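You operate a simulated robot arm through the tools that you are given. There is no shell and no other tool.

You run a simulated robot arm. Do the job below in one go: nothing can be reset, and whatever is moved stays where it is left.

JOB
Glue the picture frame's corner, close it and clamp it till it sets.
Fine: glue stick back on the mat; lift the clamp once the glue has set. Set down upright: green glue stick. Where these are worked on the way, their far stop is far enough and under half their travel is too little: corner clamp. A coat counts when it lies all over at full strength: go over it till it gets no stronger.

The check looks at the end state, three seconds after you hand in, the way a careful person would. Anything else that was tipped, shoved, dropped, spilled or broken makes it a failure.

ROBOT AND FRAMES
A 6-joint arm with a two-finger parallel gripper, fixed in place. Base frame: the origin is at the foot of the arm, x ahead of it, y to its left, z up; the work surface is at about z = 780. Lengths are in mm, angles in rad, forces in N, time in s.
With the tool pointing down near the work surface it reaches from about 320 to 740 mm from the base axis. Its first joint turns from -1.152 to 1.152 rad. Payload 2.45 kg.
Tool frame: the origin (TCP) lies between the finger pads and is the grasp point; the fingertips stand 24 mm ahead of it; z points along the fingers, y is the line along which they close. The gripper opens to 68 mm. The fingers are 17 mm wide and 10 mm thick; the gripper's body (40 by 70 mm) begins 41 mm behind the TCP.
Orientation is told as [roll, pitch, yaw] about the base's x, y, z axes, in that order, counted from this pose: with the fingers straight down and closing along the base's y, the tool's x points along the base's -x, its y along +y and its z along -z.

CONTROLS
- The arm moves only by the tool jog_arm. Its argument "increments" is a list of rows, each a list of 3 entries, a list of its own where there are three numbers: the gripper command, from -1 (fully open) to 1 (shut), values between in proportion, then the shift along the tool's x, y, z in cm, then the turn, a rotation vector about the tool's x, y, z in rad. In form: [[gripper, [tx, ty, tz], [rx, ry, rz]], ...]. A call has 1 to 20 rows; each row is the pose to reach, as a shift and turn from the pose commanded when the call began, along the tool's axes at that moment. A row lasts 0.2 s, in which the tool goes at most 50 mm and 0.15 rad; a call with a longer step from one row to the next is refused whole, and so is a gripper value outside its range. Where a pose cannot be reached the arm comes as near as it can. A force on the tool above 90 N (or 10 N above the force at the start of the call, whichever is more), or a blocked arm, ends the call early, and 0.2 s more pass. The fingers move at their own pace (about 108 mm/s each) and stop on an object; they squeeze with about 23 N. The grip force told is the motor's: it shows also when the fingers shut on nothing. Time passes only in rows, and 0.2 s behind the last, so rows that repeat a pose let the fingers close. It gives the time, the measured TCP pose, the force on the tool (base axes), the opening and the grip force at its end, in the units of the frame above (readings bear some noise), with the torque about the TCP (base axes, N m) and any sound that the robot's microphone picked up.
- Cameras (640 x 400 px; columns grow to the right, rows downward): "scene" is fixed at [137.6, 432.8, 1421.3]; the picture's right is [-0.87, -0.50, 0.00], its down [-0.46, 0.81, -0.36] and it looks along [0.18, -0.31, -0.93] (base axes); focal length 214 px, centre (320, 200). "wrist" rides on the gripper at [84, 11, -75] in the tool frame; the picture's right is [-0.13, 0.99, 0.00], its down [-0.60, -0.08, -0.79] and it looks along [-0.79, -0.10, 0.61] (tool axes); focal length 251 px, centre (320, 200). There is no depth. A picture from a camera that has moved, and an enlarged one, comes with that camera's place and axes in the base frame and with its lens.
- snapshot(camera): a new picture of that camera. It takes no simulated time.
- inspect(camera, box): a new picture of the part [left, top, right, bottom] of that camera's present view, enlarged. It takes no simulated time.
- hand_in(): hands the job in; it is judged then, once.

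Nothing tells you positions but the pictures and the camera data. Unless the task says otherwise, let go and move clear before handing in.

The tools are called after "Request:" by a JSON object that holds its "method" and its "body". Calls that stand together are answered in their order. jog_arm: Moves the arm, as the interface text tells. Its arguments: {"type":"object","properties":{"increments":{"type":"array"}},"required":["increments"]} The other tools are called the same way: snapshot (camera) takes a picture; inspect (camera, box) takes an enlarged picture of a part of a camera's view; hand_in () hands the job in.

At the start:

```text
time_s: 0.0
tcp_pos: [408.4, 23.7, 1082.0]
ee_rot: [0.002, 0.0, 0.0]
wrist_force: [0.1, 0.4, -1.4]
moment: [0.02, 0.0, -0.01]
grip_width: 68.0
grasp_force: 0.0
```

scene: 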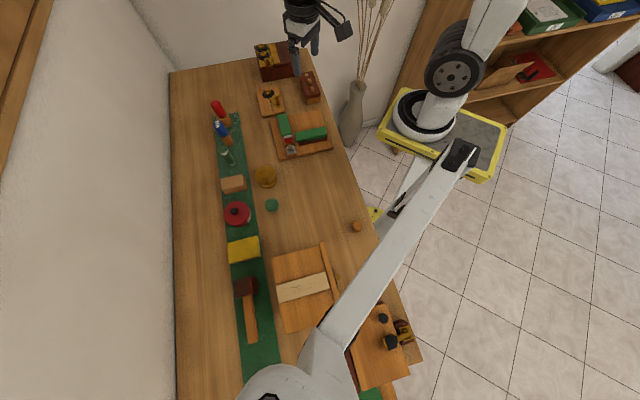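
wrist: 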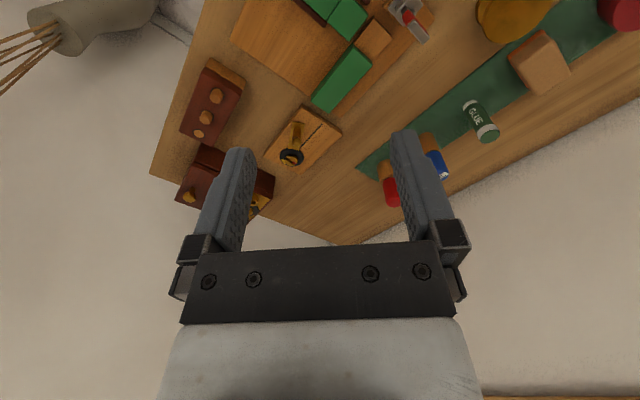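

I see a long table with a green mat carrying tools (including a glue stick), a picture frame with green parts and a clamp in a board. I'll take enlarged pictures to locate things first.

Request:
{"method": "inspect", "body": {"camera": "scene", "box": [240, 80, 350, 170]}}

Request:
{"method": "inspect", "body": {"camera": "scene", "box": [190, 80, 290, 160]}}

Request:
{"method": "inspect", "body": {"camera": "wrist", "box": [260, 0, 540, 180]}}

Request:
{"method": "inspect", "body": {"camera": "scene", "box": [160, 30, 440, 400]}}

```text
4.44 times, centred on (295, 125) of scene
camera zoom: at [137.6, 432.8, 1421.3], right [-0.87, -0.5, 0.0], down [-0.46, 0.81, -0.36], along [0.18, -0.31, -0.93], focal length 953 px, centre (431, 533)
```

zoom: 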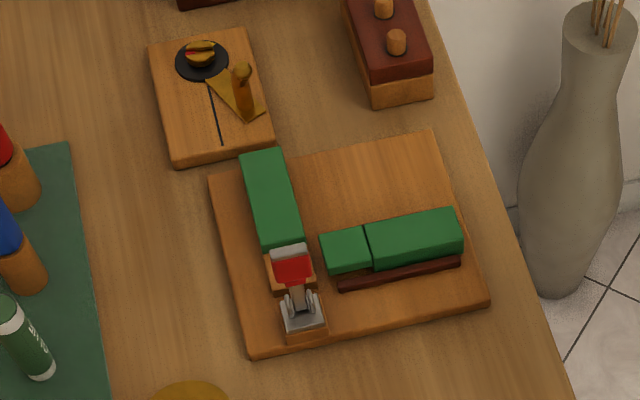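

```text
5.00 times, centred on (240, 120) of scene
camera zoom: at [137.6, 432.8, 1421.3], right [-0.87, -0.5, 0.0], down [-0.46, 0.81, -0.36], along [0.18, -0.31, -0.93], focal length 1072 px, centre (720, 600)
```

zoom: 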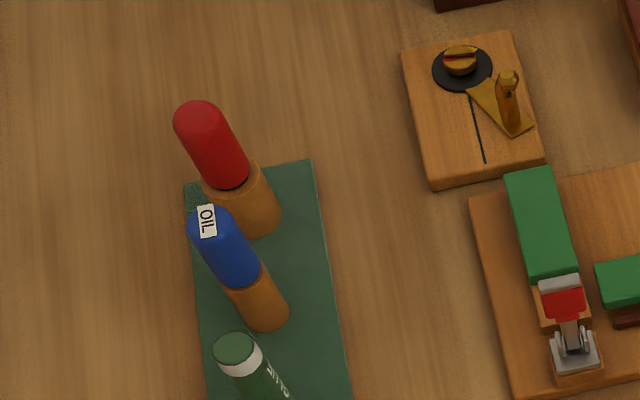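

```text
2.22 times, centred on (400, 90) of wrist
camera zoom: at [325.3, 33.3, 1156.5], right [0.13, 0.99, 0.0], down [0.6, -0.08, 0.79], along [0.79, -0.1, -0.61], focal length 559 px, centre (142, 444)
```

zoom: 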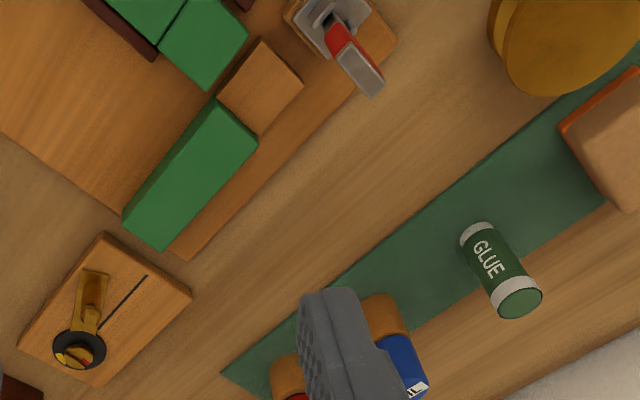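

```text
1.08 times, centred on (300, 215) of scene (not enlarged: the box is as wide or as high as the picture)
camera zoom: at [137.6, 432.8, 1421.3], right [-0.87, -0.5, 0.0], down [-0.46, 0.81, -0.36], along [0.18, -0.31, -0.93], focal length 232 px, centre (342, 184)
```

zoom: 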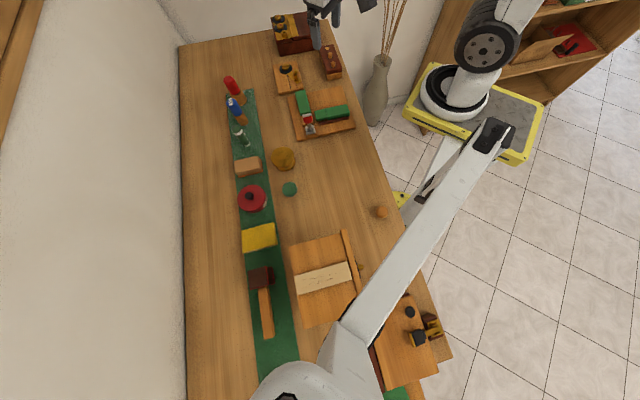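

The board with the green frame pieces is around (440, 40), rotated about 45°, and the glue stick stands at about (590, 250). I'll tilt the tool so that the wrist camera looks down at the frame.

Request:
{"method": "jog_arm", "body": {"increments": [[-1, [1.5, 0, 1.5], [0, 0.12, 0]], [-1, [3, 0, 3.5], [0, 0.25, 0]], [-1, [4.5, 0, 5.5], [0, 0.38, 0]], [-1, [6.2, 0, 7], [0, 0.5, 0]], [-1, [6.2, 0, 7], [0, 0.5, 0]]]}}

Request:
{"method": "snapshot", "body": {"camera": "wrist"}}

```text
time_s: 1.2
tcp_pos: [346.2, 22.2, 1012.5]
ee_rot: [0.0, 0.501, 0.001]
wrist_force: [-0.4, -0.5, -0.5]
moment: [0.02, -0.05, 0.0]
grip_width: 67.7
grasp_force: 0.2
```

```text
taken
camera wrist: at [309.5, 32.1, 1118.9], right [0.11, 0.99, -0.06], down [0.91, -0.08, 0.41], along [0.4, -0.1, -0.91], focal length 251 px, centre (320, 200)
```

wrist: 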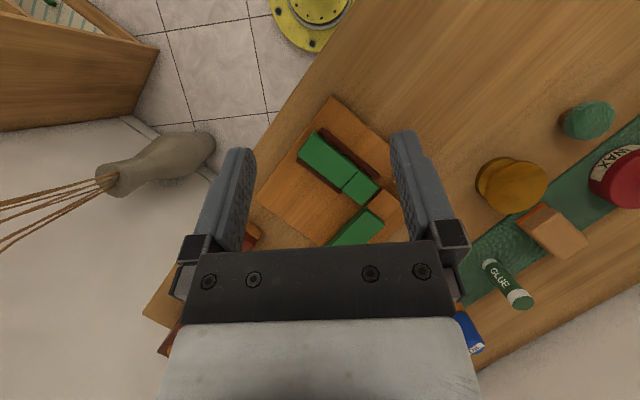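

The gripper hides part of the board; I'll shift forward so that the board comes clear of it.

Request:
{"method": "jog_arm", "body": {"increments": [[-1, [-4, 2, -2.2], [0, 0, 0]], [-1, [-8, 4, -4.4], [0, 0, 0]], [-1, [-8, 4, -4.4], [0, 0, 0]]]}}

Request:
{"method": "snapshot", "body": {"camera": "wrist"}}

Request:
{"method": "inspect", "body": {"camera": "wrist", "box": [200, 0, 440, 160]}}

```text
time_s: 2.0
tcp_pos: [437.1, 62.9, 1009.4]
ee_rot: [0.001, 0.501, 0.001]
wrist_force: [-0.3, 0.4, -0.1]
moment: [0.02, 0.01, -0.03]
grip_width: 68.0
grasp_force: 0.1
```

```text
taken
camera wrist: at [400.5, 72.5, 1114.9], right [0.11, 0.99, -0.06], down [0.91, -0.08, 0.41], along [0.4, -0.1, -0.91], focal length 251 px, centre (320, 200)
```

wrist: 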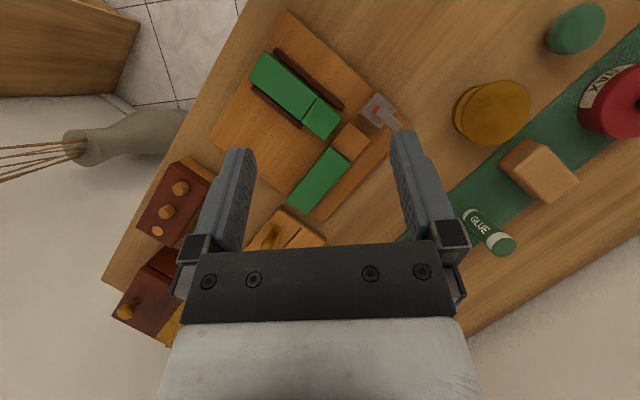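

```text
2.50 times, centred on (320, 80) of wrist
camera zoom: at [400.5, 72.5, 1114.9], right [0.11, 0.99, -0.06], down [0.91, -0.08, 0.41], along [0.4, -0.1, -0.91], focal length 629 px, centre (320, 500)
```

zoom: 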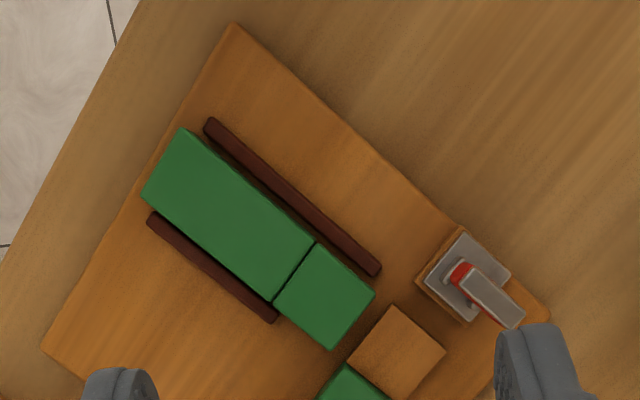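

The frame piece slides between two dark rails towards a bare-wood corner; the toggle clamp's arm appears to stand up at about (430, 119). I'll look at the clamp from a lower angle.

Request:
{"method": "jog_arm", "body": {"increments": [[-1, [1.6, 1.2, 2.6], [0, -0.12, 0]], [-1, [3.3, 2.4, 5.2], [0, -0.25, 0]], [-1, [4.9, 3.6, 7.8], [0, -0.38, 0]], [-1, [6.5, 4.7, 10.4], [0, -0.5, 0]], [-1, [6.5, 4.7, 10.4], [0, -0.5, 0]]]}}

Request:
{"method": "snapshot", "body": {"camera": "wrist"}}

Request:
{"method": "inspect", "body": {"camera": "wrist", "box": [200, 0, 440, 160]}}

```text
time_s: 3.2
tcp_pos: [329.3, 111.1, 952.6]
ee_rot: [0.002, 0.0, 0.001]
wrist_force: [-0.4, -0.4, 0.9]
moment: [0.03, 0.0, 0.01]
grip_width: 68.1
grasp_force: 0.0
```

```text
taken
camera wrist: at [246.5, 121.3, 1027.2], right [0.13, 0.99, 0.0], down [0.6, -0.08, 0.79], along [0.79, -0.1, -0.61], focal length 251 px, centre (320, 200)
```

wrist: 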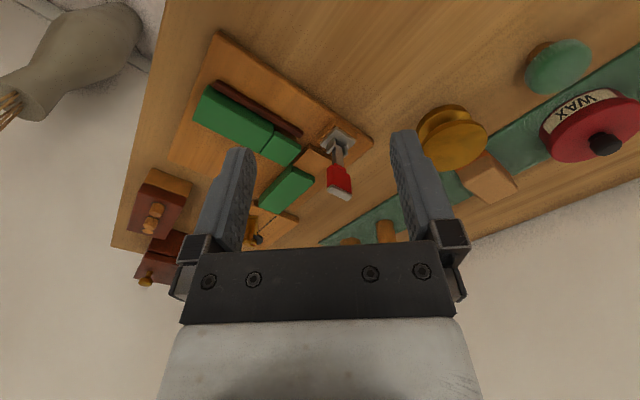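

```text
2.50 times, centred on (320, 80) of wrist
camera zoom: at [246.5, 121.3, 1027.2], right [0.13, 0.99, 0.0], down [0.6, -0.08, 0.79], along [0.79, -0.1, -0.61], focal length 629 px, centre (320, 500)
```

zoom: 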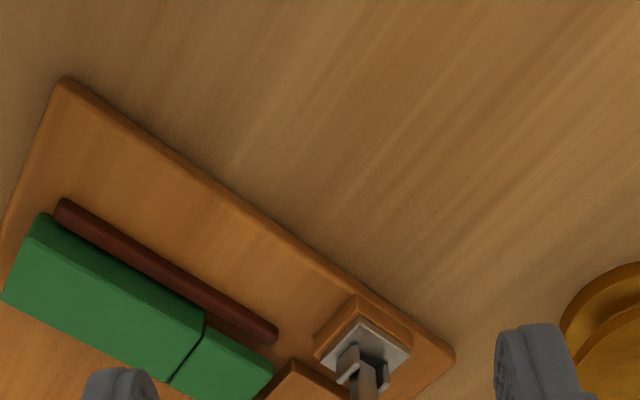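

Request:
{"method": "inspect", "body": {"camera": "wrist", "box": [240, 100, 400, 220]}}

Request:
{"method": "inspect", "body": {"camera": "scene", "box": [260, 100, 340, 160]}}

```text
3.33 times, centred on (320, 160) of wrist
camera zoom: at [246.5, 121.3, 1027.2], right [0.13, 0.99, 0.0], down [0.6, -0.08, 0.79], along [0.79, -0.1, -0.61], focal length 838 px, centre (320, 333)
```

zoom: 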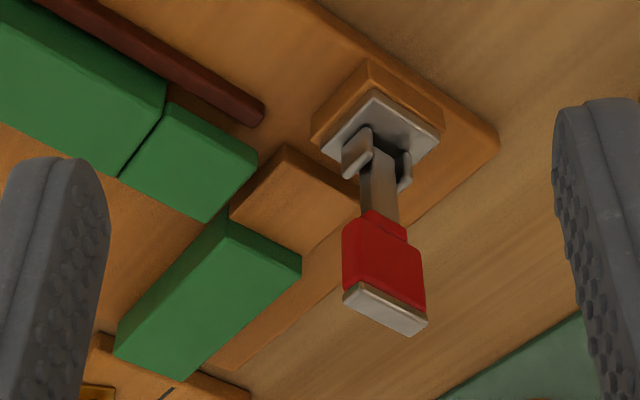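

```text
6.67 times, centred on (300, 130) of scene
camera zoom: at [137.6, 432.9, 1421.3], right [-0.87, -0.5, 0.0], down [-0.46, 0.81, -0.36], along [0.18, -0.31, -0.93], focal length 1430 px, centre (453, 667)
```

zoom: 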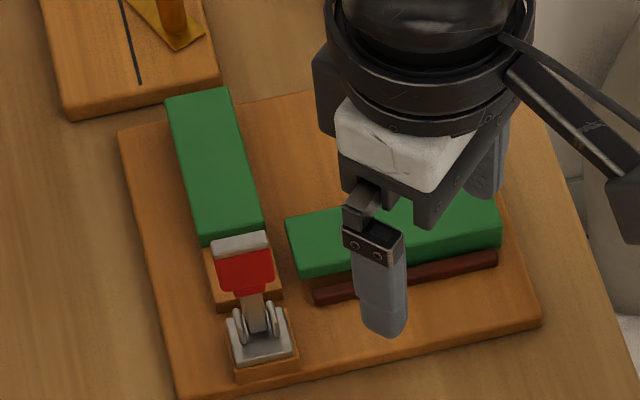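

The clamp lever stands vertically with its top near (434, 116, 875), and the bare lap is at about (462, 85). Next I'll look closely at the glue stick near (592, 249).

Request:
{"method": "jog_arm", "body": {"increments": [[-1, [-2.8, 3, 0], [0, 0, 0]], [-1, [-5.6, 6, 1], [0, 0, 0]], [-1, [-8.4, 9, 2], [0, 0, 0]], [-1, [-11.2, 12, 3.5], [0, 0, 0]], [-1, [-14.1, 14.7, 4.8], [0, 0, 0]], [-1, [-14.1, 14.7, 4.8], [0, 0, 0]]]}}

Request:
{"method": "snapshot", "body": {"camera": "wrist"}}

Request:
{"method": "inspect", "body": {"camera": "wrist", "box": [220, 60, 420, 210]}}

```text
time_s: 4.6
tcp_pos: [471.2, 259.3, 902.5]
ee_rot: [-0.002, 0.001, -0.002]
wrist_force: [0.7, 0.1, 0.0]
moment: [-0.01, 0.01, 0.03]
grip_width: 68.0
grasp_force: 0.0
```

```text
taken
camera wrist: at [387.8, 268.9, 977.8], right [0.13, 0.99, 0.0], down [0.6, -0.08, 0.79], along [0.79, -0.1, -0.61], focal length 251 px, centre (320, 200)
```

wrist: 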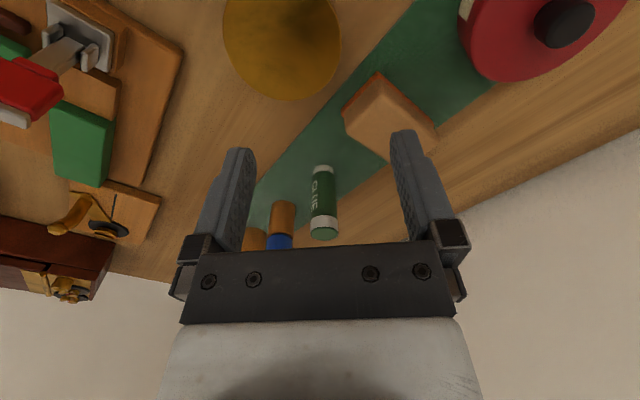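

```text
2.67 times, centred on (320, 135) of wrist
camera zoom: at [387.8, 268.9, 977.8], right [0.13, 0.99, 0.0], down [0.6, -0.08, 0.79], along [0.79, -0.1, -0.61], focal length 670 px, centre (320, 373)
```

zoom: 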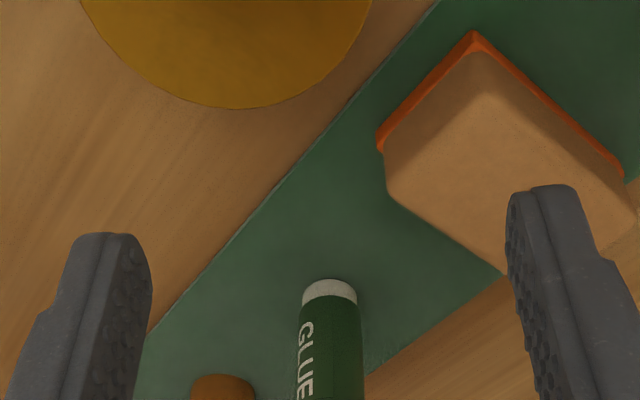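

The stick stands at about (591, 248), about 75 mm tall and 24 mm across. I'll turn the gripper 45°, so that its fingers close along the frame's sliding direction, and go above the stick.

Request:
{"method": "jog_arm", "body": {"increments": [[-0.3, [-2, -0.2, -1], [0, 0, 0.13]], [-0.3, [-4, -0.4, -1.5], [0, 0, 0.26]], [-0.3, [-6, -0.6, -1.5], [0, 0, 0.39]], [-0.3, [-8, -0.8, -1.5], [0, 0, 0.52]], [-0.3, [-10, -1, -1.5], [0, 0, 0.65]], [-0.3, [-12, -1.1, -1.5], [0, 0, 0.785]], [-0.3, [-12, -1.1, -1.5], [0, 0, 0.785]]]}}

Request:
{"method": "snapshot", "body": {"camera": "wrist"}}

Request:
{"method": "inspect", "body": {"camera": "scene", "box": [190, 80, 290, 160]}}

```text
time_s: 6.2
tcp_pos: [592.7, 246.2, 918.6]
ee_rot: [0.0, 0.001, -0.786]
wrist_force: [0.1, 0.3, 0.4]
moment: [0.02, 0.0, 0.01]
grip_width: 44.4
grasp_force: 0.0
```

```text
taken
camera wrist: at [541.3, 312.0, 993.6], right [0.79, 0.61, 0.0], down [0.37, -0.48, 0.79], along [0.48, -0.63, -0.61], focal length 251 px, centre (320, 200)
```

wrist: 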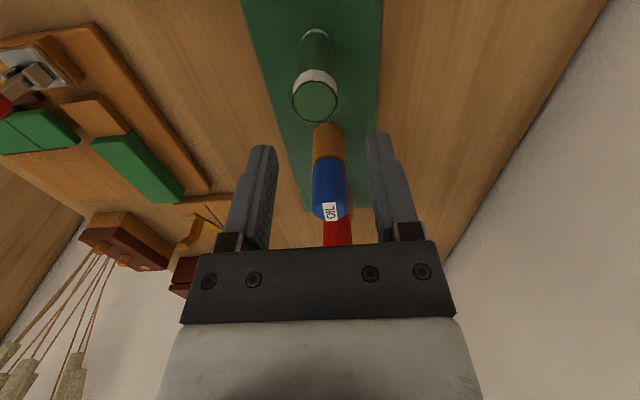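

```text
5.00 times, centred on (240, 120) of scene
camera zoom: at [137.7, 432.8, 1421.3], right [-0.87, -0.5, 0.0], down [-0.46, 0.81, -0.36], along [0.18, -0.31, -0.93], focal length 1072 px, centre (720, 600)
```

zoom: 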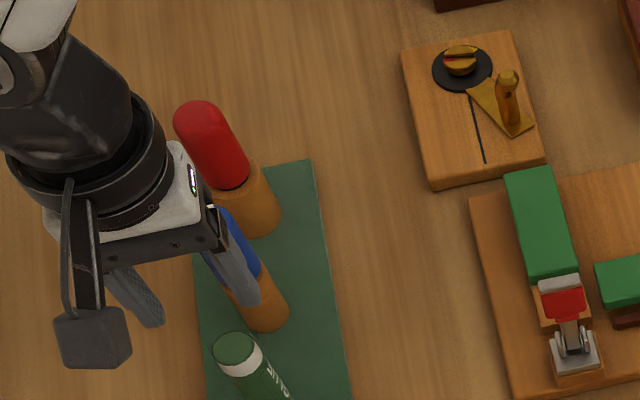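

The gripper is over the stick, whose axis is within about 2 mm of the TCP. I'll descend around it and close.

Request:
{"method": "jog_arm", "body": {"increments": [[-0.5, [0.1, -0.1, 2], [0, 0, 0]], [-0.5, [0.1, -0.1, 4], [0, 0, 0]], [-0.5, [0.1, -0.1, 6], [0, 0, 0]], [-0.5, [0.1, -0.1, 8.1], [0, 0, 0]], [-0.5, [0.1, -0.1, 8.1], [0, 0, 0]]]}}

Request:
{"method": "snapshot", "body": {"camera": "wrist"}}

```text
time_s: 7.4
tcp_pos: [591.6, 245.9, 837.5]
ee_rot: [0.0, -0.001, -0.786]
wrist_force: [-0.1, 0.5, 0.6]
moment: [0.0, -0.04, 0.0]
grip_width: 50.8
grasp_force: 0.0
```

```text
taken
camera wrist: at [540.4, 311.7, 912.5], right [0.79, 0.61, 0.0], down [0.37, -0.48, 0.79], along [0.48, -0.63, -0.61], focal length 251 px, centre (320, 200)
```

wrist: 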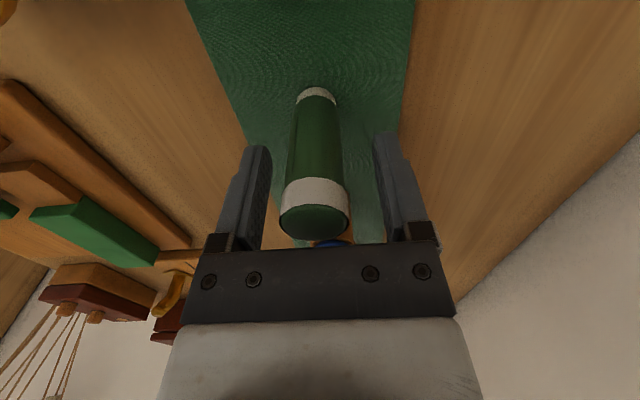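

The stick is centred between the fingers. I'll close on it and lift it slightly.

Request:
{"method": "jog_arm", "body": {"increments": [[0, [0, 0, 0], [0, 0, 0]], [0.5, [0, 0, 0], [0, 0, 0]], [1, [0, 0, 0], [0, 0, 0]], [1, [0, 0, 0], [0, 0, 0]], [1, [0, 0, -1], [0, 0, 0]], [1, [0, 0, -3], [0, 0, 0]], [1, [0, 0, -3], [0, 0, 0]]]}}

Request:
{"method": "snapshot", "body": {"camera": "wrist"}}

```text
time_s: 9.0
tcp_pos: [591.5, 246.1, 868.0]
ee_rot: [0.0, -0.001, -0.786]
wrist_force: [0.6, 0.5, -0.5]
moment: [0.0, 0.01, -0.04]
grip_width: 23.5
grasp_force: 22.7
```

```text
taken
camera wrist: at [540.4, 312.1, 943.3], right [0.79, 0.61, 0.0], down [0.37, -0.48, 0.79], along [0.48, -0.63, -0.61], focal length 251 px, centre (320, 200)
```

wrist: 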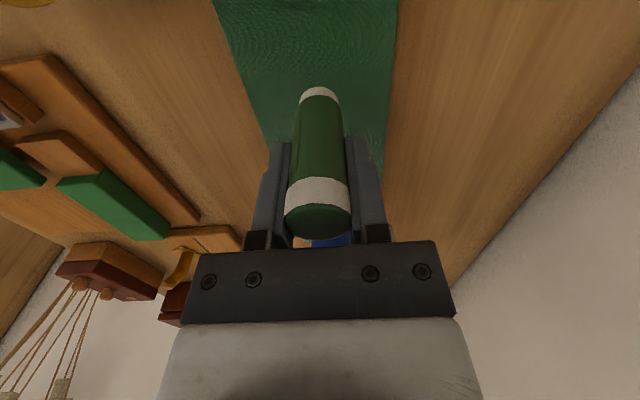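

The stick is held (23.5 mm across). I'll raise it and carry it over the bare lap.

Request:
{"method": "jog_arm", "body": {"increments": [[1, [0, 0, -4], [0, 0, 0]], [1, [0, -2, -7.5], [0, 0, 0]], [1, [-0.5, -6, -8], [0, 0, 0]], [1, [-1, -10, -8], [0, 0, 0]], [1, [-1.5, -14, -8], [0, 0, 0]], [1, [-2, -18, -8], [0, 0, 0]], [1, [-2.2, -20.5, -8], [0, 0, 0]], [1, [-2.2, -20.5, -8], [0, 0, 0]]]}}

Request:
{"method": "snapshot", "body": {"camera": "wrist"}}

Request:
{"method": "inspect", "body": {"camera": "scene", "box": [260, 100, 340, 160]}}

```text
time_s: 10.8
tcp_pos: [462.3, 83.3, 948.7]
ee_rot: [0.0, 0.0, -0.786]
wrist_force: [-0.5, -0.1, -0.7]
moment: [0.01, 0.01, 0.01]
grip_width: 23.0
grasp_force: 22.9
```

```text
taken
camera wrist: at [411.6, 150.6, 1023.7], right [0.79, 0.61, 0.0], down [0.37, -0.48, 0.79], along [0.48, -0.63, -0.61], focal length 251 px, centre (320, 200)
```

wrist: 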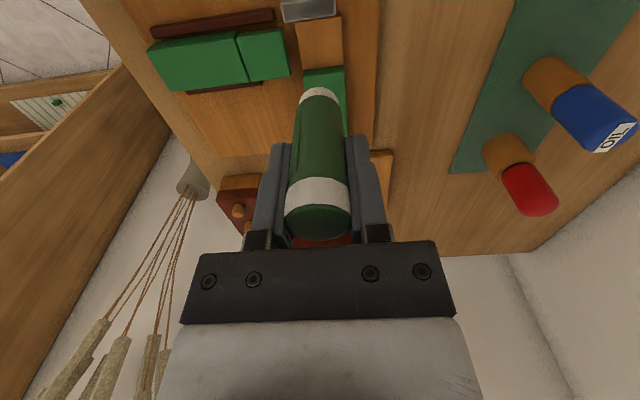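

```text
6.67 times, centred on (300, 130) of scene
camera zoom: at [137.6, 432.8, 1421.3], right [-0.87, -0.5, 0.0], down [-0.46, 0.81, -0.36], along [0.18, -0.31, -0.93], focal length 1430 px, centre (453, 667)
```

zoom: 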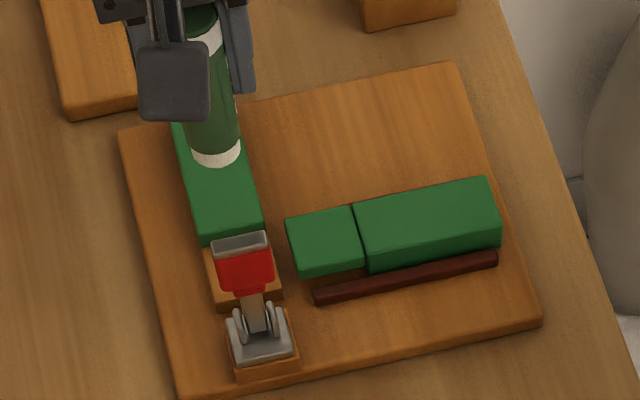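

The lap is about 35 mm square, centred at about (463.5, 82.7), with its top near z = 797; the sliding piece ends in an overhanging tongue that goes on top of it. I'll lower the stick to just above the lap.

Request:
{"method": "jog_arm", "body": {"increments": [[1, [-0.14, 0.06, 3], [0, 0, 0]], [1, [-0.14, 0.06, 6], [0, 0, 0]], [1, [-0.14, 0.06, 7.5], [0, 0, 0]], [1, [-0.14, 0.06, 8.6], [0, 0, 0]], [1, [-0.14, 0.06, 8.6], [0, 0, 0]]]}}

Request:
{"method": "snapshot", "body": {"camera": "wrist"}}

Request:
{"method": "inspect", "body": {"camera": "scene", "box": [260, 100, 340, 160]}}

```text
time_s: 12.0
tcp_pos: [464.3, 84.1, 861.0]
ee_rot: [0.0, -0.001, -0.785]
wrist_force: [-0.5, 0.3, -1.1]
moment: [-0.03, 0.02, 0.04]
grip_width: 23.3
grasp_force: 22.6
```

```text
taken
camera wrist: at [413.7, 150.5, 936.0], right [0.79, 0.61, 0.0], down [0.37, -0.48, 0.79], along [0.48, -0.63, -0.61], focal length 251 px, centre (320, 200)
```

wrist: 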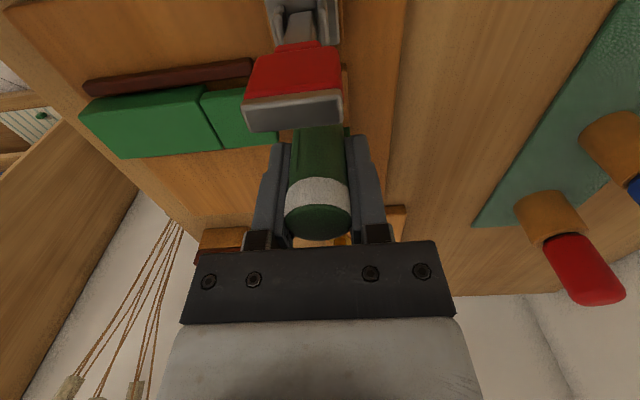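

```text
6.67 times, centred on (300, 130) of scene
camera zoom: at [137.6, 432.9, 1421.3], right [-0.87, -0.5, 0.0], down [-0.46, 0.81, -0.36], along [0.18, -0.31, -0.93], focal length 1430 px, centre (453, 667)
```

zoom: 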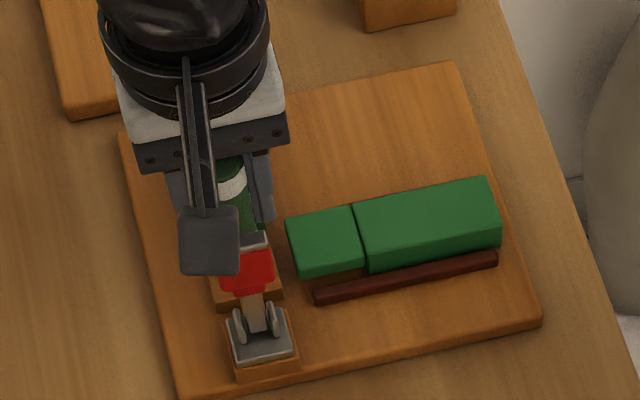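

The stick is over the lap and clear of the lever. I'll feel for the surface in small steps.

Request:
{"method": "jog_arm", "body": {"increments": [[1, [0, 0, 0.2], [0, 0, 0]], [1, [0, 0, 0.4], [0, 0, 0]], [1, [0, 0, 0.5], [0, 0, 0]], [1, [0, 0, 0.5], [0, 0, 0]]]}}

```text
time_s: 13.0
tcp_pos: [462.8, 84.0, 857.6]
ee_rot: [-0.002, 0.001, -0.785]
wrist_force: [-0.5, -0.7, -0.9]
moment: [0.01, -0.01, 0.01]
grip_width: 23.3
grasp_force: 22.4
```

Request:
{"method": "jog_arm", "body": {"increments": [[1, [0, 0, 0.1], [0, 0, 0]], [1, [0, 0, 0.2], [0, 0, 0]], [1, [0, 0, 0.2], [0, 0, 0]]]}}

Request:
{"method": "jog_arm", "body": {"increments": [[1, [0, 0, 0.1], [0, 0, 0]], [1, [0, 0, 0.2], [0, 0, 0]], [1, [0, 0, 0.2], [0, 0, 0]]]}}

```text
time_s: 13.8
tcp_pos: [464.0, 84.8, 856.6]
ee_rot: [0.0, 0.0, -0.785]
wrist_force: [-2.5, -2.3, 12.6]
moment: [-0.1, 0.15, 0.02]
grip_width: 23.2
grasp_force: 22.8
```

```text
time_s: 14.6
tcp_pos: [462.7, 84.0, 853.8]
ee_rot: [0.0, -0.001, -0.784]
wrist_force: [-3.5, -0.1, 21.2]
moment: [0.07, 0.28, 0.02]
grip_width: 23.5
grasp_force: 23.2
```

Contact came at about TCP z = 857 and the force is now 21 N, so I'll ease off a little, look, and begin to rub.

Request:
{"method": "jog_arm", "body": {"increments": [[1, [0, 0, -0.2], [0, 0, 0]], [1, [0.4, 0, -0.2], [0, 0, 0]], [1, [0.4, 0.4, -0.2], [0, 0, 0]], [1, [0, 0.4, -0.2], [0, 0, 0]], [1, [0, 0, -0.2], [0, 0, 0]]]}}

Request:
{"method": "inspect", "body": {"camera": "scene", "box": [270, 110, 330, 155]}}

Request:
{"method": "inspect", "body": {"camera": "wrist", "box": [220, 20, 420, 200]}}

```text
time_s: 15.8
tcp_pos: [462.8, 83.7, 854.8]
ee_rot: [0.0, -0.001, -0.785]
wrist_force: [0.1, 0.8, -0.8]
moment: [-0.02, 0.0, 0.02]
grip_width: 23.2
grasp_force: 23.4
```

```text
8.89 times, centred on (300, 132) of scene
camera zoom: at [137.6, 432.9, 1421.3], right [-0.87, -0.5, 0.0], down [-0.46, 0.81, -0.36], along [0.18, -0.31, -0.93], focal length 1906 px, centre (498, 800)
```

zoom: 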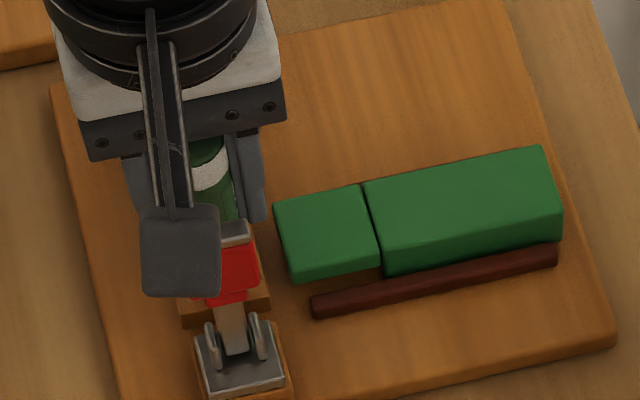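

```text
2.22 times, centred on (320, 110) of wrist
camera zoom: at [411.5, 151.1, 929.2], right [0.79, 0.61, 0.0], down [0.37, -0.48, 0.79], along [0.48, -0.63, -0.61], focal length 559 px, centre (320, 400)
```

zoom: 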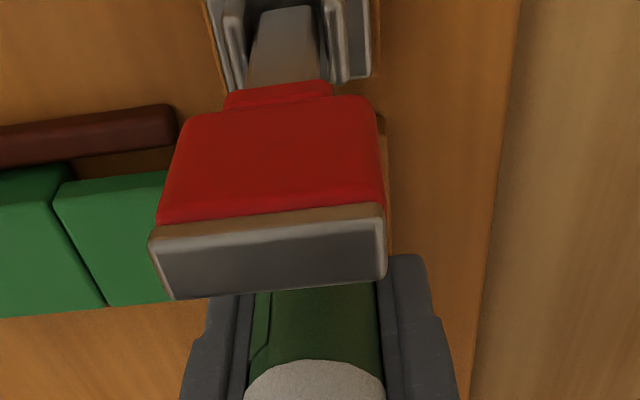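

The stick slid a little in the grip, so contact is light now. I'll press 1.5 mm lower and rub a raster over the lap.

Request:
{"method": "jog_arm", "body": {"increments": [[1, [0, 0, 0.12], [0, 0, 0]], [1, [-0.4, -0.8, 0.12], [0, 0, 0]], [1, [-0.4, 0, 0.12], [0, 0, 0]], [1, [-0.4, 0.9, 0.12], [0, 0, 0]], [1, [0.1, 0.9, 0.12], [0, 0, 0]], [1, [0.1, 0, 0.12], [0, 0, 0]], [1, [0.1, -0.8, 0.12], [0, 0, 0]], [1, [0.5, -0.8, 0.12], [0, 0, 0]], [1, [0.5, 0, 0.12], [0, 0, 0]], [1, [0.5, 0.9, 0.12], [0, 0, 0]], [1, [0.9, 0.9, 0.12], [0, 0, 0]], [1, [0.9, 0, 0.12], [0, 0, 0]], [1, [0.9, -0.8, 0.12], [0, 0, 0]], [1, [0, 0, 0.12], [0, 0, 0]]]}}

Request:
{"method": "inspect", "body": {"camera": "scene", "box": [270, 110, 330, 155]}}

```text
time_s: 18.8
tcp_pos: [462.7, 84.9, 853.1]
ee_rot: [-0.004, 0.002, -0.785]
wrist_force: [-6.1, 1.0, 17.0]
moment: [0.05, 0.32, 0.03]
grip_width: 23.5
grasp_force: 22.8
```

```text
8.89 times, centred on (300, 132) of scene
camera zoom: at [137.2, 432.8, 1421.3], right [-0.87, -0.5, 0.0], down [-0.46, 0.81, -0.36], along [0.18, -0.31, -0.93], focal length 1906 px, centre (498, 800)
```

zoom: 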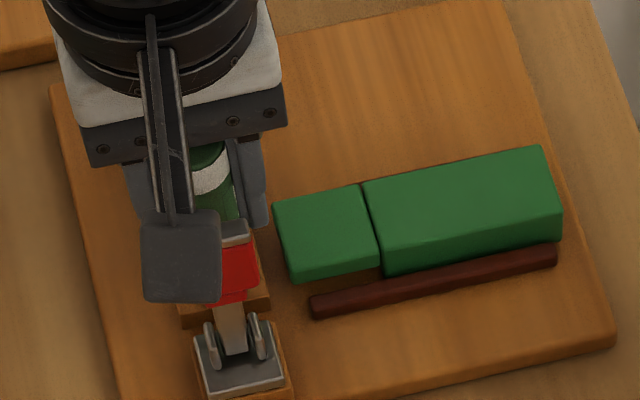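

Contact force during rubbing was about 17 N. I'll lift straight up to see the state of the lap.

Request:
{"method": "jog_arm", "body": {"increments": [[1, [0, 0, -2], [0, 0, 0]], [1, [0, 0, -6], [0, 0, 0]], [1, [0, 0, -10], [0, 0, 0]], [1, [0, 0, -10], [0, 0, 0]]]}}

Request:
{"method": "inspect", "body": {"camera": "wrist", "box": [240, 0, 400, 110]}}

Request:
{"method": "inspect", "body": {"camera": "scene", "box": [270, 110, 330, 155]}}

```text
time_s: 19.8
tcp_pos: [459.4, 87.8, 954.9]
ee_rot: [0.0, -0.001, -0.786]
wrist_force: [-0.9, -0.1, -0.8]
moment: [0.01, 0.0, 0.0]
grip_width: 23.2
grasp_force: 23.1
```

```text
3.64 times, centred on (320, 55) of wrist
camera zoom: at [408.8, 153.5, 1028.6], right [0.79, 0.61, 0.0], down [0.37, -0.48, 0.79], along [0.48, -0.63, -0.61], focal length 914 px, centre (320, 727)
```

zoom: 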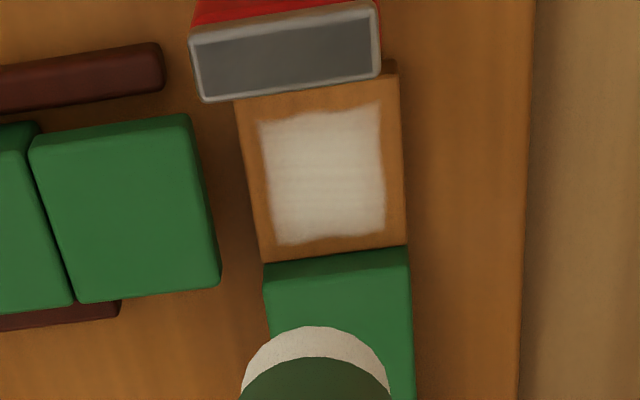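

```text
8.89 times, centred on (300, 132) of scene
camera zoom: at [137.6, 432.8, 1421.3], right [-0.87, -0.5, 0.0], down [-0.46, 0.81, -0.36], along [0.18, -0.31, -0.93], focal length 1906 px, centre (498, 800)
```

zoom: 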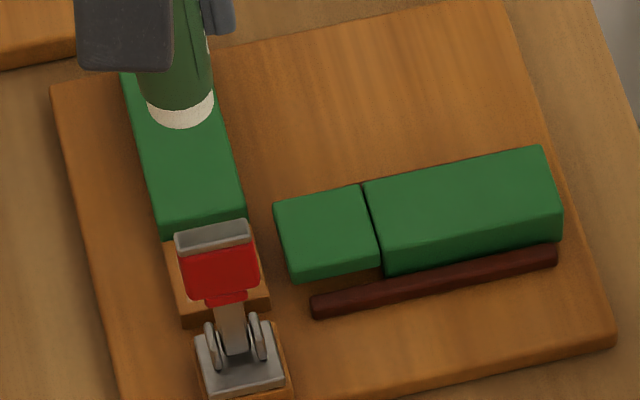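

Glue shows as a white patch on the lap. I've drifted about 4 mm sideways, so I'll re-centre while still high before going over it again.

Request:
{"method": "jog_arm", "body": {"increments": [[1, [-0.5, -0.05, 0], [0, 0, 0]], [1, [-0.5, -0.05, 0], [0, 0, 0]]]}}

Request:
{"method": "inspect", "body": {"camera": "wrist", "box": [240, 0, 400, 110]}}

```text
time_s: 20.4
tcp_pos: [464.9, 81.8, 954.8]
ee_rot: [-0.001, 0.001, -0.786]
wrist_force: [0.3, -0.9, -0.3]
moment: [0.06, 0.05, 0.02]
grip_width: 23.5
grasp_force: 22.6
```

```text
3.64 times, centred on (320, 55) of wrist
camera zoom: at [413.2, 149.3, 1028.4], right [0.79, 0.61, 0.0], down [0.37, -0.48, 0.79], along [0.48, -0.63, -0.61], focal length 914 px, centre (320, 727)
```

zoom: 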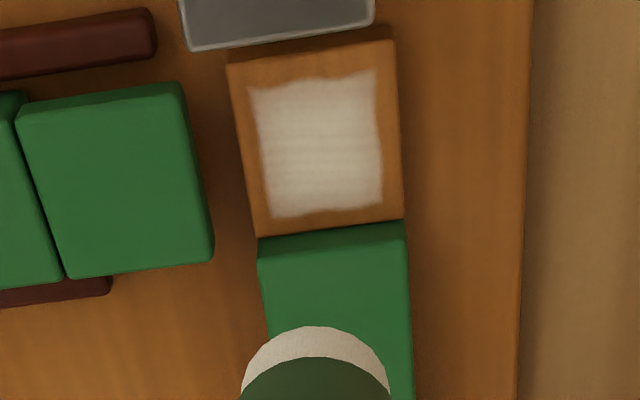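

Re-centred. I'll go down again and make two more passes over the lap.

Request:
{"method": "jog_arm", "body": {"increments": [[1, [0, 0, 4], [0, 0, 0]], [1, [0, 0, 8], [0, 0, 0]], [1, [0, 0, 9.5], [0, 0, 0]], [1, [0, 0, 9.85], [0, 0, 0]], [1, [-0.4, -0.4, 9.9], [0, 0, 0]], [1, [-0.4, -0.9, 9.9], [0, 0, 0]], [1, [-0.4, -0.1, 9.9], [0, 0, 0]], [1, [-0.4, 0.7, 9.9], [0, 0, 0]], [1, [0.1, 0.7, 9.9], [0, 0, 0]], [1, [0.1, -0.1, 9.9], [0, 0, 0]], [1, [0.1, -0.9, 9.9], [0, 0, 0]], [1, [0.5, -0.9, 9.9], [0, 0, 0]], [1, [0.5, -0.1, 9.9], [0, 0, 0]], [1, [0.5, 0.7, 9.9], [0, 0, 0]], [1, [0.9, 0.7, 9.9], [0, 0, 0]], [1, [0.9, -0.1, 9.9], [0, 0, 0]], [1, [0.9, -0.9, 9.9], [0, 0, 0]], [1, [0.4, -0.4, 9.9], [0, 0, 0]], [1, [0, 0, 9.9], [0, 0, 0]], [1, [0, 0, 9.9], [0, 0, 0]]]}}

Request:
{"method": "jog_arm", "body": {"increments": [[1, [-0.4, -0.4, 0], [0, 0, 0]], [1, [-0.4, -0.9, 0], [0, 0, 0]], [1, [0.2, -0.9, 0], [0, 0, 0]], [1, [0.9, -0.9, 0], [0, 0, 0]], [1, [0.9, -0.4, 0], [0, 0, 0]], [1, [0.2, -0.4, 0], [0, 0, 0]], [1, [-0.4, -0.4, 0], [0, 0, 0]], [1, [-0.4, 0.1, 0], [0, 0, 0]], [1, [0.2, 0.1, 0], [0, 0, 0]], [1, [0.9, 0.1, 0], [0, 0, 0]], [1, [0.9, 0.7, 0], [0, 0, 0]], [1, [0.2, 0.7, 0], [0, 0, 0]], [1, [-0.4, 0.7, 0], [0, 0, 0]], [1, [0, 0, 0], [0, 0, 0]], [1, [0, 0, 0], [0, 0, 0]]]}}

```text
time_s: 24.6
tcp_pos: [466.3, 81.9, 855.3]
ee_rot: [0.0, 0.0, -0.786]
wrist_force: [0.6, 1.3, -0.8]
moment: [0.02, 0.01, -0.01]
grip_width: 23.1
grasp_force: 23.0
```

```text
time_s: 27.8
tcp_pos: [465.5, 81.2, 855.3]
ee_rot: [-0.001, 0.0, -0.786]
wrist_force: [-0.7, 1.1, -0.4]
moment: [0.0, -0.01, -0.05]
grip_width: 23.5
grasp_force: 22.8
```

There was no contact force in those passes, so they were just above the surface. I'll lower in 0.7 mm steps until I feel it.

Request:
{"method": "jog_arm", "body": {"increments": [[1, [0, 0, 0.07], [0, 0, 0]], [1, [0, 0, 0.07], [0, 0, 0]]]}}

Request:
{"method": "jog_arm", "body": {"increments": [[1, [0, 0, 0.07], [0, 0, 0]], [1, [0, 0, 0.07], [0, 0, 0]]]}}

```text
time_s: 28.4
tcp_pos: [465.1, 82.6, 855.1]
ee_rot: [-0.003, 0.0, -0.786]
wrist_force: [-0.2, 0.2, -1.3]
moment: [-0.03, 0.0, -0.02]
grip_width: 23.3
grasp_force: 22.8
```

```text
time_s: 29.0
tcp_pos: [465.5, 81.3, 852.7]
ee_rot: [0.0, 0.0, -0.788]
wrist_force: [-0.6, -0.1, -0.8]
moment: [0.0, 0.01, 0.01]
grip_width: 23.4
grasp_force: 23.2
```

Request:
{"method": "jog_arm", "body": {"increments": [[1, [0, 0, 0.07], [0, 0, 0]], [1, [0, 0, 0.07], [0, 0, 0]]]}}

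Request:
{"method": "jog_arm", "body": {"increments": [[1, [0, 0, 0.07], [0, 0, 0]], [1, [0, 0, 0.07], [0, 0, 0]]]}}

```text
time_s: 29.6
tcp_pos: [466.2, 81.3, 853.5]
ee_rot: [0.0, 0.0, -0.786]
wrist_force: [0.4, 0.9, -0.8]
moment: [0.04, 0.05, 0.02]
grip_width: 23.3
grasp_force: 23.5
```

```text
time_s: 30.2
tcp_pos: [465.3, 81.5, 851.7]
ee_rot: [0.001, 0.001, -0.785]
wrist_force: [-3.3, -0.2, 20.2]
moment: [-0.06, 0.29, 0.0]
grip_width: 23.6
grasp_force: 23.0
```

Contact again (20 N). I'll rub a full raster at this height, centred on the lap.

Request:
{"method": "jog_arm", "body": {"increments": [[1, [0.2, -0.1, 0], [0, 0, 0]], [1, [-0.3, -0.5, 0], [0, 0, 0]], [1, [-0.3, -1.0, 0], [0, 0, 0]], [1, [-0.3, -0.2, 0], [0, 0, 0]], [1, [-0.3, 0.7, 0], [0, 0, 0]], [1, [0.2, 0.7, 0], [0, 0, 0]], [1, [0.2, -0.2, 0], [0, 0, 0]], [1, [0.2, -1.0, 0], [0, 0, 0]], [1, [0.7, -1.0, 0], [0, 0, 0]], [1, [0.7, -0.2, 0], [0, 0, 0]], [1, [0.7, 0.7, 0], [0, 0, 0]], [1, [1.1, 0.7, 0], [0, 0, 0]], [1, [1.1, -0.2, 0], [0, 0, 0]], [1, [1.1, -1.0, 0], [0, 0, 0]], [1, [0.6, -0.5, 0], [0, 0, 0]], [1, [0.2, -0.1, 0], [0, 0, 0]], [1, [0.2, -0.1, 0], [0, 0, 0]]]}}

Request:
{"method": "jog_arm", "body": {"increments": [[1, [0, 0, -2], [0, 0, 0]], [1, [0, 0, -6], [0, 0, 0]], [1, [0, 0, -10.3], [0, 0, 0]], [1, [0, 0, -10.3], [0, 0, 0]]]}}

Request:
{"method": "inspect", "body": {"camera": "wrist", "box": [240, 0, 400, 110]}}

```text
time_s: 33.8
tcp_pos: [463.7, 81.7, 852.0]
ee_rot: [-0.001, 0.0, -0.785]
wrist_force: [-6.3, -1.9, 21.7]
moment: [-0.07, 0.44, 0.04]
grip_width: 23.1
grasp_force: 22.9
```

```text
time_s: 34.8
tcp_pos: [461.2, 82.9, 954.8]
ee_rot: [0.001, 0.0, -0.786]
wrist_force: [-0.1, 0.1, 0.2]
moment: [-0.02, 0.0, -0.03]
grip_width: 23.2
grasp_force: 22.7
```

```text
3.64 times, centred on (320, 55) of wrist
camera zoom: at [410.1, 149.6, 1029.8], right [0.79, 0.61, 0.0], down [0.37, -0.48, 0.79], along [0.48, -0.63, -0.61], focal length 914 px, centre (320, 727)
```

zoom: 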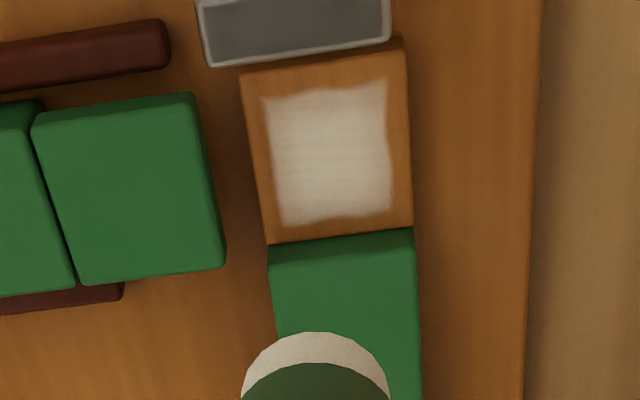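

Request:
{"method": "inspect", "body": {"camera": "wrist", "box": [296, 8, 348, 68]}}

```text
6.67 times, centred on (322, 38) of wrist
camera zoom: at [410.1, 149.6, 1029.8], right [0.79, 0.61, 0.0], down [0.37, -0.48, 0.79], along [0.48, -0.63, -0.61], focal length 1676 px, centre (307, 1280)
```

zoom: 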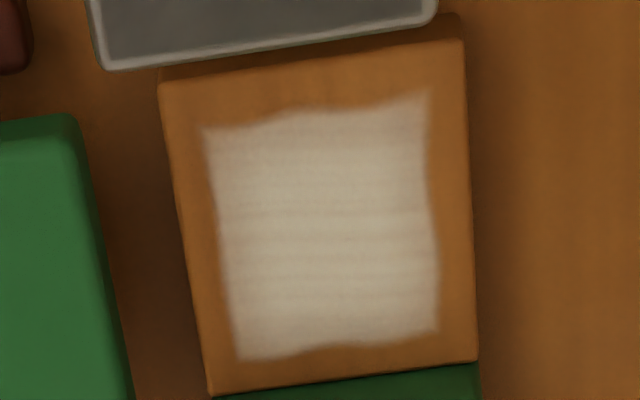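

The coat looks nearly uniform; I'll do another contact pass and compare. Descending with force checks.

Request:
{"method": "jog_arm", "body": {"increments": [[1, [-0.1, 0.08, 4], [0, 0, 0]], [1, [-0.1, 0.08, 8], [0, 0, 0]], [1, [-0.1, 0.08, 9.8], [0, 0, 0]], [1, [-0.1, 0.08, 10.2], [0, 0, 0]], [1, [-0.1, 0.08, 10.2], [0, 0, 0]]]}}

Request:
{"method": "jog_arm", "body": {"increments": [[1, [0, 0, 0.1], [0, 0, 0]], [1, [0, 0, 0.1], [0, 0, 0]]]}}

Request:
{"method": "jog_arm", "body": {"increments": [[1, [0, 0, 0.1], [0, 0, 0]], [1, [0, 0, 0.1], [0, 0, 0]]]}}

```text
time_s: 36.0
tcp_pos: [463.4, 80.4, 852.6]
ee_rot: [-0.001, 0.0, -0.786]
wrist_force: [0.3, 0.3, -0.3]
moment: [0.02, 0.02, 0.02]
grip_width: 23.5
grasp_force: 22.8
```

```text
time_s: 36.6
tcp_pos: [464.4, 82.1, 852.1]
ee_rot: [0.0, 0.001, -0.785]
wrist_force: [0.1, -0.1, -1.6]
moment: [0.01, 0.03, 0.0]
grip_width: 23.0
grasp_force: 23.0
```

```text
time_s: 37.2
tcp_pos: [464.7, 81.0, 851.3]
ee_rot: [0.0, -0.001, -0.787]
wrist_force: [-3.8, 1.4, 15.4]
moment: [0.1, 0.23, 0.01]
grip_width: 23.4
grasp_force: 23.0
```

Request:
{"method": "jog_arm", "body": {"increments": [[1, [-0.4, -0.5, 0], [0, 0, 0]], [1, [-0.4, -0.9, 0], [0, 0, 0]], [1, [-0.4, -0.3, 0], [0, 0, 0]], [1, [-0.4, 0.3, 0], [0, 0, 0]], [1, [-0.4, 0.9, 0], [0, 0, 0]], [1, [0.0, 0.9, 0], [0, 0, 0]], [1, [0.0, 0.3, 0], [0, 0, 0]], [1, [0.0, -0.3, 0], [0, 0, 0]], [1, [0.0, -0.9, 0], [0, 0, 0]], [1, [0.4, -0.9, 0], [0, 0, 0]], [1, [0.4, -0.3, 0], [0, 0, 0]], [1, [0.4, 0.3, 0], [0, 0, 0]], [1, [0.4, 0.9, 0], [0, 0, 0]], [1, [0.9, 0.9, 0], [0, 0, 0]], [1, [0.9, 0.3, 0], [0, 0, 0]], [1, [0.9, -0.3, 0], [0, 0, 0]], [1, [0.9, -0.9, 0], [0, 0, 0]], [1, [0.4, -0.4, 0], [0, 0, 0]], [1, [0, 0, 0], [0, 0, 0]], [1, [0, 0, 0], [0, 0, 0]]]}}

Request:
{"method": "jog_arm", "body": {"increments": [[1, [0, 0, 0.05], [0, 0, 0]], [1, [-0.4, -0.5, 0.05], [0, 0, 0]], [1, [-0.4, -0.9, 0.05], [0, 0, 0]], [1, [0.1, -0.9, 0.05], [0, 0, 0]], [1, [0.5, -0.9, 0.05], [0, 0, 0]], [1, [0.9, -0.9, 0.05], [0, 0, 0]], [1, [0.9, -0.3, 0.05], [0, 0, 0]], [1, [0.4, -0.3, 0.05], [0, 0, 0]], [1, [0, -0.3, 0.05], [0, 0, 0]], [1, [-0.4, -0.3, 0.05], [0, 0, 0]], [1, [-0.4, 0.3, 0.05], [0, 0, 0]], [1, [0.1, 0.3, 0.05], [0, 0, 0]], [1, [0.5, 0.3, 0.05], [0, 0, 0]], [1, [0.9, 0.3, 0.05], [0, 0, 0]], [1, [0.9, 0.9, 0.05], [0, 0, 0]], [1, [0.4, 0.9, 0.05], [0, 0, 0]], [1, [0, 0.9, 0.05], [0, 0, 0]], [1, [-0.4, 0.9, 0.05], [0, 0, 0]], [1, [0, 0, 0.05], [0, 0, 0]], [1, [0, 0, 0.05], [0, 0, 0]]]}}

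Request:
{"method": "jog_arm", "body": {"increments": [[1, [0, 0, -2], [0, 0, 0]], [1, [0, 0, -6], [0, 0, 0]], [1, [0, 0, -10.3], [0, 0, 0]], [1, [0, 0, -10.3], [0, 0, 0]]]}}

Request:
{"method": "inspect", "body": {"camera": "wrist", "box": [296, 8, 348, 68]}}

Request:
{"method": "inspect", "body": {"camera": "wrist", "box": [240, 0, 400, 110]}}

```text
time_s: 41.4
tcp_pos: [464.3, 81.3, 851.6]
ee_rot: [0.0, 0.0, -0.786]
wrist_force: [-5.7, -0.2, 14.0]
moment: [0.04, 0.28, 0.0]
grip_width: 23.6
grasp_force: 22.9
```

```text
time_s: 45.6
tcp_pos: [464.4, 82.0, 851.0]
ee_rot: [0.001, 0.0, -0.785]
wrist_force: [0.1, -1.2, -0.9]
moment: [-0.01, 0.01, -0.02]
grip_width: 23.2
grasp_force: 22.9
```

```text
time_s: 46.6
tcp_pos: [466.8, 80.8, 952.7]
ee_rot: [0.001, -0.001, -0.786]
wrist_force: [-0.3, 0.8, 0.1]
moment: [0.0, 0.02, 0.04]
grip_width: 23.2
grasp_force: 23.5
```

```text
6.67 times, centred on (322, 38) of wrist
camera zoom: at [417.1, 147.7, 1028.4], right [0.79, 0.61, 0.0], down [0.37, -0.48, 0.79], along [0.48, -0.63, -0.61], focal length 1676 px, centre (307, 1280)
```

zoom: 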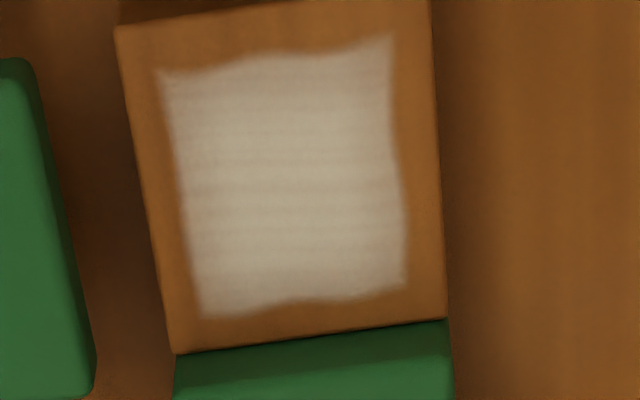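

```text
3.64 times, centred on (320, 55) of wrist
camera zoom: at [417.1, 147.7, 1028.4], right [0.79, 0.61, 0.0], down [0.37, -0.48, 0.79], along [0.48, -0.63, -0.61], focal length 914 px, centre (320, 727)
```

zoom: 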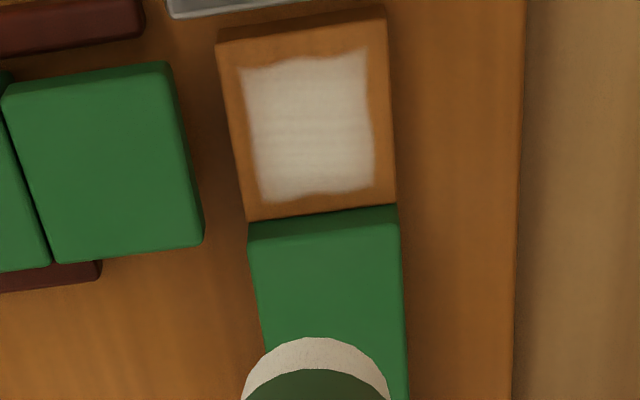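

The coat looks even and about as strong as before; the commanded pose drifts a little between calls. I'll make one more firm pass in a single call (down, rub, up) and compare.

Request:
{"method": "jog_arm", "body": {"increments": [[1, [0.3, -0.2, 4], [0, 0, 0]], [1, [0.53, -0.28, 8.5], [0, 0, 0]], [1, [0.53, -0.28, 10.1], [0, 0, 0]], [1, [0.53, -0.28, 10.4], [0, 0, 0]], [1, [0.1, -0.7, 10.4], [0, 0, 0]], [1, [0.1, -1.25, 10.4], [0, 0, 0]], [1, [0.1, -0.28, 10.4], [0, 0, 0]], [1, [0.1, 0.65, 10.4], [0, 0, 0]], [1, [0.53, 0.65, 10.4], [0, 0, 0]], [1, [0.53, -0.28, 10.4], [0, 0, 0]], [1, [0.53, -1.25, 10.4], [0, 0, 0]], [1, [0.98, -1.25, 10.4], [0, 0, 0]], [1, [0.98, -0.28, 10.4], [0, 0, 0]], [1, [0.98, 0.65, 10.4], [0, 0, 0]], [1, [1.45, 0.65, 10.4], [0, 0, 0]], [1, [1.45, -0.28, 10.4], [0, 0, 0]], [1, [1.45, -1.25, 10.4], [0, 0, 0]], [1, [0.9, -0.6, 10.4], [0, 0, 0]], [1, [0.53, -0.28, 10.4], [0, 0, 0]]]}}

Request:
{"method": "jog_arm", "body": {"increments": [[1, [0, 0, -2], [0, 0, 0]], [1, [-0.2, 0.1, -6], [0, 0, 0]], [1, [-0.4, 0.2, -10.3], [0, 0, 0]], [1, [-0.4, 0.2, -10.3], [0, 0, 0]]]}}

Request:
{"method": "inspect", "body": {"camera": "wrist", "box": [296, 8, 348, 68]}}

Request:
{"method": "inspect", "body": {"camera": "wrist", "box": [240, 0, 400, 110]}}

```text
time_s: 50.6
tcp_pos: [458.2, 82.8, 848.8]
ee_rot: [-0.001, 0.003, -0.785]
wrist_force: [-2.5, -1.0, 6.6]
moment: [-0.01, 0.07, -0.01]
grip_width: 23.4
grasp_force: 23.2
```

```text
time_s: 51.6
tcp_pos: [462.5, 78.1, 952.2]
ee_rot: [0.0, 0.001, -0.785]
wrist_force: [0.2, 1.1, -1.1]
moment: [0.0, 0.0, 0.01]
grip_width: 23.2
grasp_force: 23.5
```

```text
6.67 times, centred on (322, 38) of wrist
camera zoom: at [411.2, 145.2, 1027.1], right [0.79, 0.61, 0.0], down [0.37, -0.48, 0.79], along [0.48, -0.63, -0.61], focal length 1676 px, centre (307, 1280)
```

zoom: 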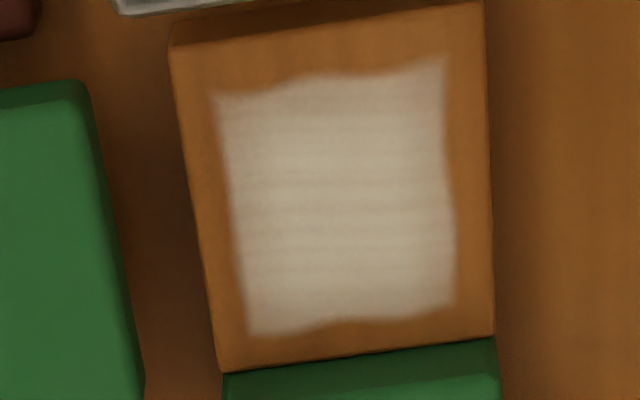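

```text
3.64 times, centred on (320, 55) of wrist
camera zoom: at [411.2, 145.2, 1027.1], right [0.79, 0.61, 0.0], down [0.37, -0.48, 0.79], along [0.48, -0.63, -0.61], focal length 914 px, centre (320, 727)
```

zoom: 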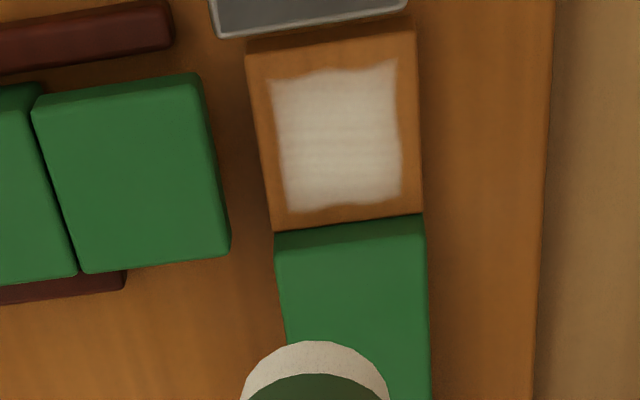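

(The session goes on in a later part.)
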